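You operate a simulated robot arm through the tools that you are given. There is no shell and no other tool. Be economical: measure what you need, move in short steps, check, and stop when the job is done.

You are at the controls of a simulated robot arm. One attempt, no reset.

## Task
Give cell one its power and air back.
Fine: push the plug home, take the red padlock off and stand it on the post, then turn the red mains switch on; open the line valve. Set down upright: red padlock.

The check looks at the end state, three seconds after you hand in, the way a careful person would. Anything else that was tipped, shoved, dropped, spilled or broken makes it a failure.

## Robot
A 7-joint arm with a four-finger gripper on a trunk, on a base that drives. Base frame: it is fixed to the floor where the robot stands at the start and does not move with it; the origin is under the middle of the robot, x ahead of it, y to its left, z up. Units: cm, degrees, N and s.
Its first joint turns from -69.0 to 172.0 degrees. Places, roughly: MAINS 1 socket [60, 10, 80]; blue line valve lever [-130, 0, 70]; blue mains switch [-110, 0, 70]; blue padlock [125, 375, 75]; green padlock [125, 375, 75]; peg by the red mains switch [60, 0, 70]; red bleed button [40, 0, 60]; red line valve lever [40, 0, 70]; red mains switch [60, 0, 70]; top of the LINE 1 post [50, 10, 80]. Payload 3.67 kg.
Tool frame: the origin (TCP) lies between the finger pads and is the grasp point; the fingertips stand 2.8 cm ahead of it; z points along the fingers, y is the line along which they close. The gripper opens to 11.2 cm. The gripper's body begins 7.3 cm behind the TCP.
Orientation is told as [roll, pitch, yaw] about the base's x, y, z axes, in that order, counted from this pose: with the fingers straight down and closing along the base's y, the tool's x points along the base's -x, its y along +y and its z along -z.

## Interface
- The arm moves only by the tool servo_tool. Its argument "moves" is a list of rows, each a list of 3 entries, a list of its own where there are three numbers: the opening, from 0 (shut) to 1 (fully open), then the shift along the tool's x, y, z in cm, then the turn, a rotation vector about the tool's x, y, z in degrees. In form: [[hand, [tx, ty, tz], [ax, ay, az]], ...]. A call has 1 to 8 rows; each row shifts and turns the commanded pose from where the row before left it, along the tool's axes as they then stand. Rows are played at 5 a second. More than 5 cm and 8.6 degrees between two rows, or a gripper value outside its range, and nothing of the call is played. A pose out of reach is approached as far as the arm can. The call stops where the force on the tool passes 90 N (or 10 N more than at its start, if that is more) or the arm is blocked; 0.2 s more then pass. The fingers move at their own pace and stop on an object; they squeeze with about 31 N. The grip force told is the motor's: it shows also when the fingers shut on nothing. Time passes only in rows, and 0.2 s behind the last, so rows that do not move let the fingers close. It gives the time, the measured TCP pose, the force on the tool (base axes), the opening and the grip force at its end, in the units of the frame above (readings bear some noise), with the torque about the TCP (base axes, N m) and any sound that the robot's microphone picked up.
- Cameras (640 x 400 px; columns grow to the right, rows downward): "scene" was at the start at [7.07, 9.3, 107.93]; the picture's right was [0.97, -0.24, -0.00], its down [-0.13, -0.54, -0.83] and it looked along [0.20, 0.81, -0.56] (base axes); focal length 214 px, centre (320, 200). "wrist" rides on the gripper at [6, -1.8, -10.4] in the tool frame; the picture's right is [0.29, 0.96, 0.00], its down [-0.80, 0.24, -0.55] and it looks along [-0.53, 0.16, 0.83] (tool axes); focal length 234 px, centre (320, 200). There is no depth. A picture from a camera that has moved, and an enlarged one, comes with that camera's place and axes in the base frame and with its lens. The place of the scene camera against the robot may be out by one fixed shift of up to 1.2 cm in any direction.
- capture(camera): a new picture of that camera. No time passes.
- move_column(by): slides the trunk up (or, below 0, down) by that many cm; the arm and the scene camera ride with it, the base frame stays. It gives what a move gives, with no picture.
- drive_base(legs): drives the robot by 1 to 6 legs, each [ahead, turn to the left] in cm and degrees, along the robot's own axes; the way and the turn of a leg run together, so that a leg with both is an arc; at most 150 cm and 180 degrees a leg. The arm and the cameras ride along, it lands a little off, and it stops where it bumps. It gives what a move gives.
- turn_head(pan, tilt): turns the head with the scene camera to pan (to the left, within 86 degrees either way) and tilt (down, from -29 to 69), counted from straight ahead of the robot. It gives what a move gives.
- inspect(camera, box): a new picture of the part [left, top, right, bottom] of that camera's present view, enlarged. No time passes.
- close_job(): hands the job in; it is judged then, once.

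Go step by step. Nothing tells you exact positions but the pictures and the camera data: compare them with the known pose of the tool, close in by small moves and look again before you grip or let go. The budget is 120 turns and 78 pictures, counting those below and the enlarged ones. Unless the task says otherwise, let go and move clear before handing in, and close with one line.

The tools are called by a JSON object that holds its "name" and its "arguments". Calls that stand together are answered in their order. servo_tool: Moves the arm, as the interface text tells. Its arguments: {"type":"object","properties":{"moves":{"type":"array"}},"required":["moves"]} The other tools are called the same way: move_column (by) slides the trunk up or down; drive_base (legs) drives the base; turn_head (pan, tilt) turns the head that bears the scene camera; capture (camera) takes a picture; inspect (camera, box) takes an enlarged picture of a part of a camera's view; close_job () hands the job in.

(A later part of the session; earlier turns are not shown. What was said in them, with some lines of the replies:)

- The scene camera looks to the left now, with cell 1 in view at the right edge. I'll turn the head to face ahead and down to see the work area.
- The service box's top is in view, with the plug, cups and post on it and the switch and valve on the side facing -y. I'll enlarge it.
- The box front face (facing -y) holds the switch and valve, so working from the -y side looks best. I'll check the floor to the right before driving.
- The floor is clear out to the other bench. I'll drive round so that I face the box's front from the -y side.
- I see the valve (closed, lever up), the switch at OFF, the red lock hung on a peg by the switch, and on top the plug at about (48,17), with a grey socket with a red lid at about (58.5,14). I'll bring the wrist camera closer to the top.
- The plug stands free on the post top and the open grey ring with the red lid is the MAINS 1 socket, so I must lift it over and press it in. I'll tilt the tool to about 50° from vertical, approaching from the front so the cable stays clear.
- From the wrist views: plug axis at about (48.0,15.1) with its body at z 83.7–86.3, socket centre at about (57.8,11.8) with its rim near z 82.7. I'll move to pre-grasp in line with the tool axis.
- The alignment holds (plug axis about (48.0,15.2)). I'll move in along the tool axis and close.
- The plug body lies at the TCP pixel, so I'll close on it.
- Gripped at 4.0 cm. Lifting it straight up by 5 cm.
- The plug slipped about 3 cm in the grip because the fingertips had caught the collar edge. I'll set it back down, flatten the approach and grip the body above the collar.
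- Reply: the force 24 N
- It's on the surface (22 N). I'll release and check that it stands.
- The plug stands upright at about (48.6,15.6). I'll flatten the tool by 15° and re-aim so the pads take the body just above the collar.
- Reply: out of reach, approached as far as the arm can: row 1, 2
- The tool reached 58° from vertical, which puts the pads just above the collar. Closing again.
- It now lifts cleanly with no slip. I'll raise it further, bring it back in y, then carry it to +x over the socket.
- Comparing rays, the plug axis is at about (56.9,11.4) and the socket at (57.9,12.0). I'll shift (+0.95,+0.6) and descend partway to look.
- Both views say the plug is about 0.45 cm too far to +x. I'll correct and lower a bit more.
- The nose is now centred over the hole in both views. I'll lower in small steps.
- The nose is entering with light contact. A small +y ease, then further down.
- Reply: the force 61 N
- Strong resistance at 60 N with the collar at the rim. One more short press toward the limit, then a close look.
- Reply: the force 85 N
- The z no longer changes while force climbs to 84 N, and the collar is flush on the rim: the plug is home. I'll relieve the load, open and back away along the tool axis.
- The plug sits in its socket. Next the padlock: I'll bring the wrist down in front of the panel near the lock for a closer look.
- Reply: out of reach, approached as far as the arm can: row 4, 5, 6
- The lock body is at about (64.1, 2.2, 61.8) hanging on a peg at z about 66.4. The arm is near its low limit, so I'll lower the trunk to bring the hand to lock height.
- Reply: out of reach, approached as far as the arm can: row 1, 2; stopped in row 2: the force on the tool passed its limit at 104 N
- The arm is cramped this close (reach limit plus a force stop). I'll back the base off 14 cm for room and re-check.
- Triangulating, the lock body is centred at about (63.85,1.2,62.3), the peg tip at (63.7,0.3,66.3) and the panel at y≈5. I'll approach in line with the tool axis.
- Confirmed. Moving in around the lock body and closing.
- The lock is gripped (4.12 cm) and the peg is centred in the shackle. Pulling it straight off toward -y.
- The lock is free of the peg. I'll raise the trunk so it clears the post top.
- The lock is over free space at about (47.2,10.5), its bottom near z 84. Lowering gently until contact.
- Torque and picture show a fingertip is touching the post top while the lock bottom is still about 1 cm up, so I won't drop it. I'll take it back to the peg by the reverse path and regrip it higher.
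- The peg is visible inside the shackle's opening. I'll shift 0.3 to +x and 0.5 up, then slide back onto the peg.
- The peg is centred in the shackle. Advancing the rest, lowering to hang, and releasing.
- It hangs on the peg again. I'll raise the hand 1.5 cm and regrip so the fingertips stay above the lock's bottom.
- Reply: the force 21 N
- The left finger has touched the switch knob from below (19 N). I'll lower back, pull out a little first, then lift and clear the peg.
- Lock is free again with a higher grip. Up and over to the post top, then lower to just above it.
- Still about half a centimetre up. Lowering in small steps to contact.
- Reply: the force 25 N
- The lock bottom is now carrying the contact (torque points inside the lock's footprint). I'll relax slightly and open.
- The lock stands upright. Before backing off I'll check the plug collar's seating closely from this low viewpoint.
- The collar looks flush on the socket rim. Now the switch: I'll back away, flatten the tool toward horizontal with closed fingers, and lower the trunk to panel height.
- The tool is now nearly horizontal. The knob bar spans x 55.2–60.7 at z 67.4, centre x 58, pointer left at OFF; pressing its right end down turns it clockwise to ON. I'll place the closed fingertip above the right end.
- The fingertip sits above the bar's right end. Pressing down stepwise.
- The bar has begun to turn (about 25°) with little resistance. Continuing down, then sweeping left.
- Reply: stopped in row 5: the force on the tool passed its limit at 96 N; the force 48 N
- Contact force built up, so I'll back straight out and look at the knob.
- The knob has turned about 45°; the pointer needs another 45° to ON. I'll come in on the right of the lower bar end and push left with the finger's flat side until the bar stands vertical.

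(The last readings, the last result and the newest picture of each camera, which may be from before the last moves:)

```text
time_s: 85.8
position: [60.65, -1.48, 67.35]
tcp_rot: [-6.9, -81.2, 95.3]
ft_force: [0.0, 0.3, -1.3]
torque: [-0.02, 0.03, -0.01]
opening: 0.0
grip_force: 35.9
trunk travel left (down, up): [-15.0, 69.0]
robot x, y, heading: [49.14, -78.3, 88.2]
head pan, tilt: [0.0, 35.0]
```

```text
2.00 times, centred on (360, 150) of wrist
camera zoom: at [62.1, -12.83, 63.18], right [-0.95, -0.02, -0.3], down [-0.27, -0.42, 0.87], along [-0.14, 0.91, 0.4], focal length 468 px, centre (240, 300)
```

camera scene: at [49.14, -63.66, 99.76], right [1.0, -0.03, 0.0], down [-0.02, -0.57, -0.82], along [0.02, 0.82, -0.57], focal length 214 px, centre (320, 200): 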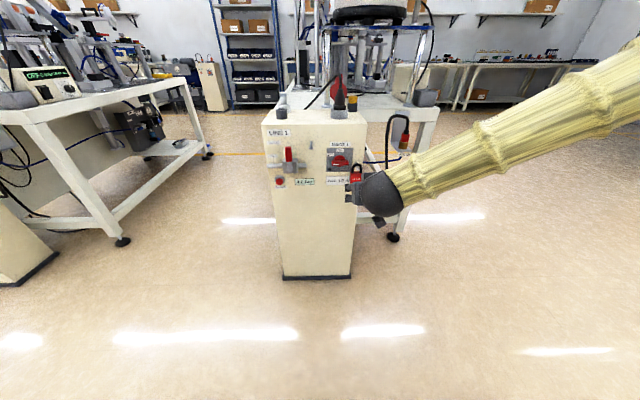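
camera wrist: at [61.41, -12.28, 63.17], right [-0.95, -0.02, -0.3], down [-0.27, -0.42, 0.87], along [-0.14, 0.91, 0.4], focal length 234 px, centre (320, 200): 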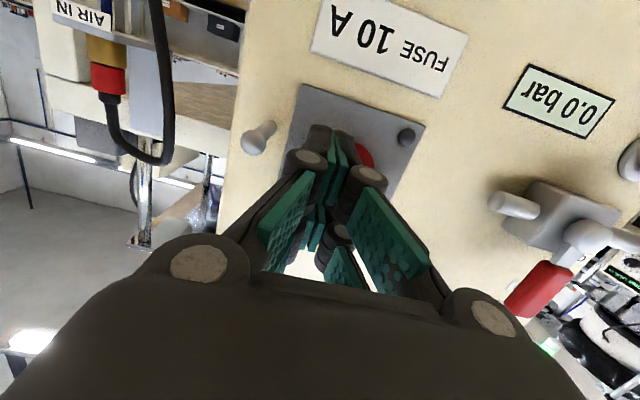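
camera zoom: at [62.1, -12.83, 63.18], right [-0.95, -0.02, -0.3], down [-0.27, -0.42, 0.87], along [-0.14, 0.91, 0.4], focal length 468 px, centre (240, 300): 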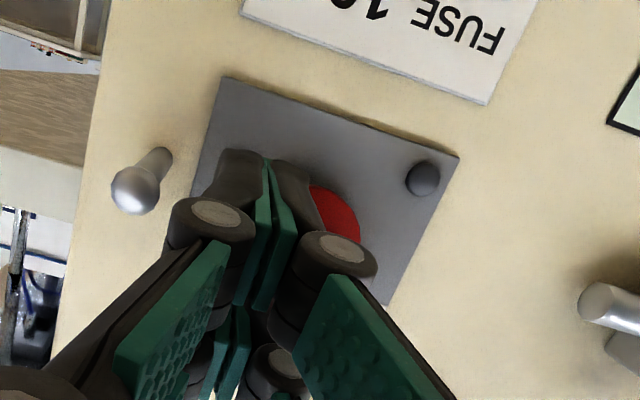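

{"name": "servo_tool", "arguments": {"moves": [[0, [0, 0.4, 0], [0, 0, 0]], [0, [0, 0.4, 0], [0, 0, 0]]]}}

{"name": "servo_tool", "arguments": {"moves": [[0, [0, 0.3, 0], [0, 0, 0]]]}}

{"name": "inspect", "arguments": {"camera": "wrist", "box": [200, 50, 520, 250]}}

```text
time_s: 86.4
position: [59.91, -1.46, 67.46]
tcp_rot: [-6.9, -81.2, 95.3]
ft_force: [0.0, -0.1, 0.6]
torque: [-0.01, 0.01, 0.01]
opening: 0.0
grip_force: 35.9
trunk travel left (down, up): [-15.0, 69.0]
robot x, y, heading: [49.1, -78.27, 87.8]
head pan, tilt: [0.0, 35.0]
```

```text
time_s: 86.8
position: [59.67, -1.48, 67.41]
tcp_rot: [-6.8, -81.3, 95.3]
ft_force: [-0.3, 1.1, 0.2]
torque: [0.01, 0.0, 0.03]
opening: 0.0
grip_force: 35.7
trunk travel left (down, up): [-15.0, 69.0]
robot x, y, heading: [48.57, -78.17, 88.0]
head pan, tilt: [0.0, 35.0]
```

```text
2.00 times, centred on (360, 150) of wrist
camera zoom: at [61.11, -12.8, 63.17], right [-0.95, -0.02, -0.3], down [-0.27, -0.42, 0.87], along [-0.14, 0.91, 0.4], focal length 468 px, centre (240, 300)
```

zoom: 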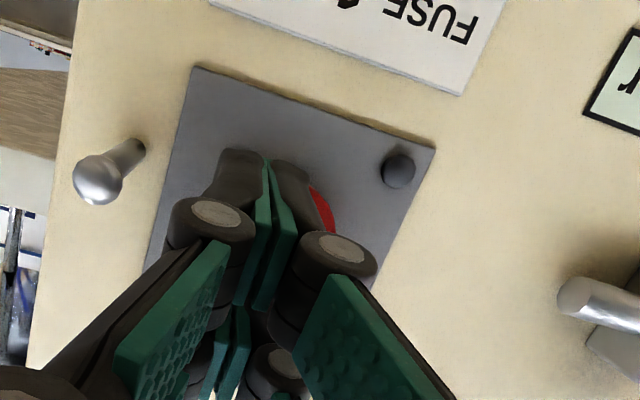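

{"name": "servo_tool", "arguments": {"moves": [[0, [0, 0.3, 0], [0, 0, 0]], [0, [0, 0.3, 0], [0, 0, 0]]]}}

```text
time_s: 87.4
position: [58.95, -1.42, 67.44]
tcp_rot: [-6.9, -81.2, 95.4]
ft_force: [0.0, 0.5, -0.2]
torque: [0.03, -0.02, -0.02]
opening: 0.0
grip_force: 35.9
trunk travel left (down, up): [-15.0, 69.0]
robot x, y, heading: [48.61, -78.46, 88.1]
head pan, tilt: [0.0, 35.0]
```

No force at all, so I should look. Backing straight out for one picture.

{"name": "servo_tool", "arguments": {"moves": [[0, [0.3, 0, -2], [0, 0, 0]], [0, [0, 0, -3], [0, 0, 0]], [0, [-2, 0, -3], [0, 0, 0]]]}}

{"name": "inspect", "arguments": {"camera": "wrist", "box": [240, 20, 600, 250]}}

```text
time_s: 88.2
position: [58.84, -9.1, 70.08]
tcp_rot: [-7.0, -81.2, 95.6]
ft_force: [0.0, 0.3, -0.7]
torque: [0.02, -0.03, 0.0]
opening: 0.01
grip_force: 35.6
trunk travel left (down, up): [-15.0, 69.0]
robot x, y, heading: [48.61, -78.32, 87.8]
head pan, tilt: [0.0, 35.0]
```

```text
1.74 times, centred on (420, 135) of wrist
camera zoom: at [60.37, -20.36, 65.72], right [-0.95, -0.02, -0.3], down [-0.27, -0.42, 0.87], along [-0.14, 0.91, 0.4], focal length 407 px, centre (146, 313)
```

zoom: 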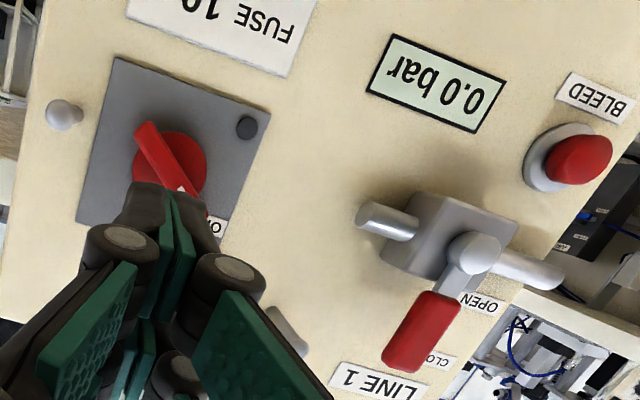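

The bar is unchanged at about 45°: the finger passed just in front of it. I'll instead grip the bar itself: turn the hand -45° about its axis, close on the bar, then twist back +45°.

{"name": "servo_tool", "arguments": {"moves": [[0.35, [0.5, 0.42, 2.65], [0, 0, 0]], [0.35, [0.5, 0.42, 2.64], [0, 0, 0]], [0.35, [0, 0, 0], [0, 0, -7.5]], [0.35, [0, 0, 0], [0, 0, -7.5]], [0.35, [0, 0, 0], [0, 0, -7.5]], [0.35, [0, 0, 0], [0, 0, -7.5]], [0.35, [0, 0, 0], [0, 0, -7.5]], [0.35, [0, 0, 0], [0, 0, -7.5]]]}}

{"name": "capture", "arguments": {"camera": "wrist"}}

```text
time_s: 90.0
position: [58.14, -4.11, 68.41]
tcp_rot: [-78.0, -43.2, 170.2]
ft_force: [0.3, -0.5, 0.2]
torque: [0.01, 0.02, -0.01]
opening: 3.91
grip_force: 0.2
trunk travel left (down, up): [-15.0, 69.0]
robot x, y, heading: [48.84, -78.29, 88.2]
head pan, tilt: [0.0, 35.0]
```

```text
4 pictures are left
camera wrist: at [63.27, -14.99, 67.26], right [-0.46, -0.12, -0.88], down [-0.75, -0.47, 0.46], along [-0.47, 0.87, 0.12], focal length 234 px, centre (320, 200)
```

wrist: 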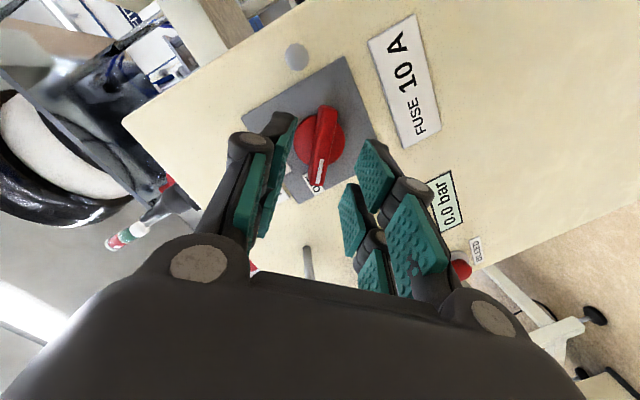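

The bar lies exactly between the fingers on the tool axis. Advancing and closing on it.

{"name": "servo_tool", "arguments": {"moves": [[0.35, [0, 0, 1.5], [0, 0, 0]], [0.35, [0, 0, 1.2], [0, 0, 0]], [0.35, [0, 0, 0.3], [0, 0, 0]], [0.35, [0, 0, 0.2], [0, 0, 0]]]}}

{"name": "servo_tool", "arguments": {"moves": [[0.1, [0, 0, 0], [0, 0, 0]], [0, [0, 0, 0], [0, 0, 0]], [0, [0, 0, 0], [0, 0, 0]]]}}

```text
time_s: 91.0
position: [58.15, -0.9, 67.99]
tcp_rot: [-78.0, -43.3, 170.1]
ft_force: [-0.1, 0.2, -0.3]
torque: [0.0, 0.0, 0.01]
opening: 3.94
grip_force: 0.0
trunk travel left (down, up): [-15.0, 69.0]
robot x, y, heading: [48.56, -78.49, 87.9]
head pan, tilt: [0.0, 35.0]
```

```text
time_s: 91.8
position: [57.96, -0.88, 67.87]
tcp_rot: [-77.7, -43.3, 170.2]
ft_force: [-27.2, -0.6, -19.3]
torque: [-0.17, 0.13, 0.79]
opening: 1.23
grip_force: 45.1
trunk travel left (down, up): [-15.0, 69.0]
robot x, y, heading: [48.54, -78.27, 88.2]
head pan, tilt: [0.0, 35.0]
```

The bar is gripped (1.2 cm). I'll ease the side load and twist +45°.

{"name": "servo_tool", "arguments": {"moves": [[0, [0, 0.2, 0], [0, 0, 0]], [0, [0, 0, 0], [0, 0, 7.5]], [0, [0, 0, 0], [0, 0, 7.5]], [0, [0, 0, 0], [0, 0, 7.5]], [0, [0, 0, 0], [0, 0, 7.5]], [0, [0, 0, 0], [0, 0, 7.5]], [0, [0, 0, 0], [0, 0, 7.5]], [0, [0, 0, 0], [0, 0, 3]]]}}

```text
time_s: 93.6
position: [57.89, -0.89, 67.93]
tcp_rot: [12.2, -81.0, 76.1]
ft_force: [-16.4, -6.4, -3.9]
torque: [0.01, -1.73, 0.72]
opening: 1.28
grip_force: 44.8
trunk travel left (down, up): [-15.0, 69.0]
robot x, y, heading: [48.65, -78.22, 88.2]
head pan, tilt: [0.0, 35.0]
```

The hand has reached the upright angle and meets a 1.7 N·m stop, so the switch should be at ON. Opening and backing out to look.

{"name": "servo_tool", "arguments": {"moves": [[0.35, [0, 0, 0], [0, 0, 0]], [0.35, [0, 0, 0], [0, 0, 0]], [0.35, [0, 0, -3], [0, 0, 0]], [0.35, [0, 0, -4], [0, 0, 0]], [0.2, [-2, 3, -3], [0, 0, 0]], [0, [-2, 3, 0], [0, 0, 0]]]}}

{"name": "capture", "arguments": {"camera": "wrist"}}

```text
time_s: 95.0
position: [52.1, -10.16, 73.46]
tcp_rot: [12.8, -81.1, 75.5]
ft_force: [0.4, -0.3, -0.5]
torque: [-0.04, -0.01, -0.01]
opening: 0.0
grip_force: 30.5
trunk travel left (down, up): [-15.0, 69.0]
robot x, y, heading: [48.67, -77.96, 87.7]
head pan, tilt: [0.0, 35.0]
```

```text
3 pictures are left
camera wrist: at [53.15, -21.38, 69.07], right [-0.97, -0.01, -0.25], down [-0.22, -0.42, 0.88], along [-0.12, 0.91, 0.4], focal length 234 px, centre (320, 200)
```

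wrist: 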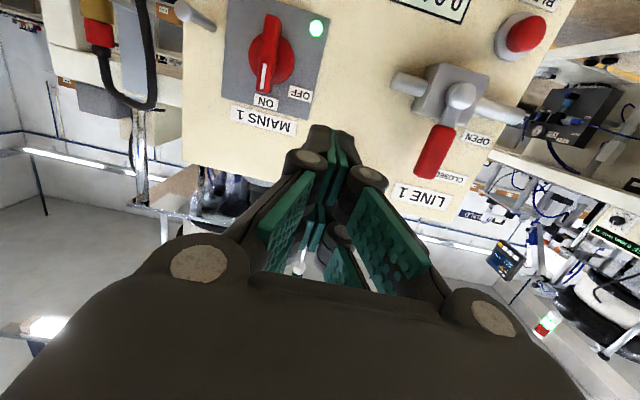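

The switch is at ON and its lamp is green, so the plug is truly seated. Now the valve: the lever pivots at about (40,66.2) and its handle goes up to z≈74; I'll bring the closed finger in on its right side.

{"name": "servo_tool", "arguments": {"moves": [[0, [-0.56, 4.6, -0.24], [0, 0, 0]], [0, [-0.56, 4.5, -0.24], [0, 0, 0]], [0, [-0.49, 0.1, 3.2], [0, 0, 0]], [0, [-0.49, 0.1, 3.2], [0, 0, 0]], [0, [-0.49, 0.1, 3.2], [0, 0, 0]], [0, [0, 0, 0], [0, 0, 0]]]}}

{"name": "capture", "arguments": {"camera": "wrist"}}

```text
time_s: 96.4
position: [42.88, -0.51, 75.06]
tcp_rot: [12.4, -81.0, 75.8]
ft_force: [-0.2, -0.9, -0.1]
torque: [-0.03, -0.02, 0.01]
opening: 0.01
grip_force: 31.0
trunk travel left (down, up): [-15.0, 69.0]
robot x, y, heading: [48.88, -78.02, 88.1]
head pan, tilt: [0.0, 35.0]
```

```text
2 pictures are left
camera wrist: at [44.08, -11.84, 70.66], right [-0.97, -0.01, -0.25], down [-0.22, -0.42, 0.88], along [-0.12, 0.91, 0.4], focal length 234 px, centre (320, 200)
```

wrist: 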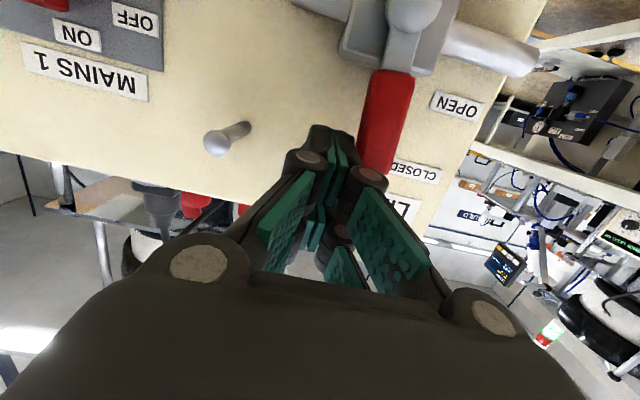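

The finger is just right of the handle. Sweeping left and down along the lever's arc.

{"name": "servo_tool", "arguments": {"moves": [[0, [0.5, 1.6, 0.43], [0, 0, 0]], [0, [0.25, 1.25, 0], [0, 0, 0]], [0, [0.25, 1.25, 0], [0, 0, 0]], [0, [0.52, 0.7, 0.06], [0, 0, 0]], [0, [0.52, 0.7, 0.06], [0, 0, 0]]]}}

{"name": "servo_tool", "arguments": {"moves": [[0, [0.5, 0.45, 0.06], [0, 0, 0]], [0, [0.5, 0.45, 0.06], [0, 0, 0]]]}}

```text
time_s: 97.6
position: [37.34, 0.11, 73.21]
tcp_rot: [12.4, -81.0, 75.9]
ft_force: [-0.5, 0.4, 0.1]
torque: [-0.02, 0.01, 0.03]
opening: 0.02
grip_force: 31.2
trunk travel left (down, up): [-15.0, 69.0]
robot x, y, heading: [48.84, -77.78, 88.1]
head pan, tilt: [0.0, 35.0]
```

```text
time_s: 98.2
position: [36.39, 0.12, 72.37]
tcp_rot: [12.5, -81.1, 75.8]
ft_force: [-1.2, -0.1, -0.6]
torque: [0.0, 0.0, -0.03]
opening: 0.0
grip_force: 30.7
trunk travel left (down, up): [-15.0, 69.0]
robot x, y, heading: [48.59, -78.25, 87.9]
head pan, tilt: [0.0, 35.0]
```

{"name": "servo_tool", "arguments": {"moves": [[0, [0.55, 0.3, 0.08], [0, 0, 0]], [0, [0.55, 0.25, 0.08], [0, 0, 0]], [0, [0.55, 0.15, 0.08], [0, 0, 0]], [0, [0.5, 0.1, 0.08], [0, 0, 0]], [0, [0.4, 0, 0.06], [0, 0, 0]]]}}

{"name": "servo_tool", "arguments": {"moves": [[0, [0.3, 0, 0.04], [0, 0, 0]], [0, [0.3, 0, 0.04], [0, 0, 0]]]}}

```text
time_s: 99.4
position: [35.46, 0.18, 70.13]
tcp_rot: [13.7, -81.4, 74.5]
ft_force: [4.3, 1.0, 20.1]
torque: [0.34, -0.3, -0.07]
opening: 0.0
grip_force: 30.8
trunk travel left (down, up): [-15.0, 69.0]
robot x, y, heading: [48.86, -77.9, 88.1]
head pan, tilt: [0.0, 35.0]
```

```text
time_s: 100.0
position: [35.48, 0.15, 70.05]
tcp_rot: [15.1, -81.8, 73.1]
ft_force: [6.1, 19.0, 66.9]
torque: [1.64, -0.73, -0.08]
opening: 0.6
grip_force: 36.3
trunk travel left (down, up): [-15.0, 69.0]
robot x, y, heading: [48.39, -77.99, 87.8]
head pan, tilt: [0.0, 35.0]
```

A firm stop at about the predicted open angle. Easing up, backing out and looking.

{"name": "servo_tool", "arguments": {"moves": [[0, [-1.2, 0, -0.1], [0, 0, 0]], [0, [-0.5, 0, -3], [0, 0, 0]], [0, [-0.5, 0, -4], [0, 0, 0]], [0, [-1, -4, -2], [0, 0, 0]], [0, [-1, -3, -2], [0, 0, 0]]]}}

{"name": "capture", "arguments": {"camera": "wrist"}}

```text
time_s: 101.2
position: [42.41, -10.49, 74.7]
tcp_rot: [12.1, -81.0, 76.1]
ft_force: [-0.7, 0.5, -0.7]
torque: [0.02, 0.0, -0.02]
opening: 0.0
grip_force: 36.0
trunk travel left (down, up): [-15.0, 69.0]
robot x, y, heading: [48.54, -78.03, 87.9]
head pan, tilt: [0.0, 35.0]
```

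```text
1 pictures are left
camera wrist: at [43.62, -21.79, 70.27], right [-0.97, -0.01, -0.25], down [-0.22, -0.42, 0.88], along [-0.12, 0.91, 0.4], focal length 234 px, centre (320, 200)
```

wrist: 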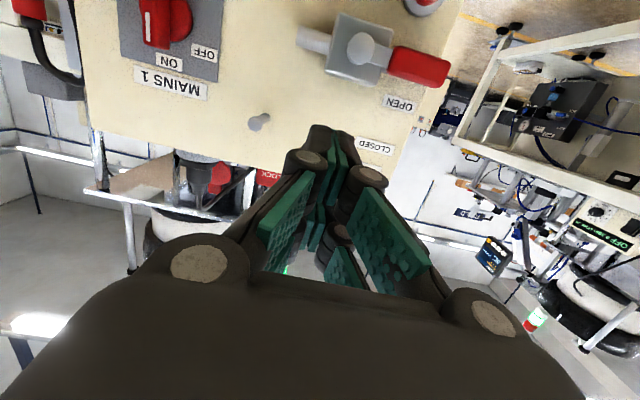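

The lever is horizontal at OPEN. I'll use the last picture as a check on the whole post.

{"name": "servo_tool", "arguments": {"moves": [[0, [0, -4, -2.5], [0, 0, 0]], [0, [0, -4, -2.5], [0, 0, 0]], [0, [0, -4, -2.5], [0, 0, 0]], [0, [0, -4, -2.5], [0, 0, 0]]]}}

{"name": "inspect", "arguments": {"camera": "scene", "box": [240, 80, 400, 210]}}

```text
time_s: 102.2
position: [55.73, -16.88, 76.96]
tcp_rot: [12.4, -81.1, 75.7]
ft_force: [0.8, 0.1, -1.1]
torque: [0.01, -0.01, -0.02]
opening: 0.0
grip_force: 35.7
out of reach, approached as far as the arm can: row 3, 4
trunk travel left (down, up): [-15.0, 69.0]
robot x, y, heading: [48.97, -78.48, 88.1]
head pan, tilt: [0.0, 35.0]
```

```text
3.08 times, centred on (320, 145) of scene
camera zoom: at [49.18, -63.72, 102.76], right [1.0, -0.03, 0.0], down [-0.02, -0.57, -0.82], along [0.03, 0.82, -0.57], focal length 660 px, centre (320, 369)
```

zoom: 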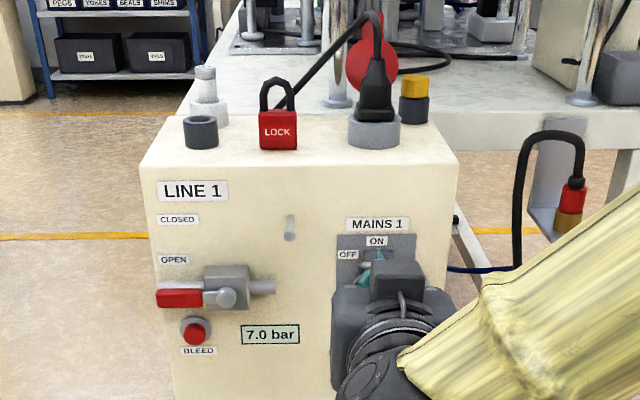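

The gauge reads 7.0 bar, the lock stands upright on the post, the plug is seated, and the hand is clear of everything. Handing in.

{"name": "close_job", "arguments": {}}

```text
The job is handed in.
```

Cell one has its power and air back. The plug is home and the switch is on with its lamp green. The red padlock stands upright on the post. The line valve is open and the gauge reads 7.0 bar.
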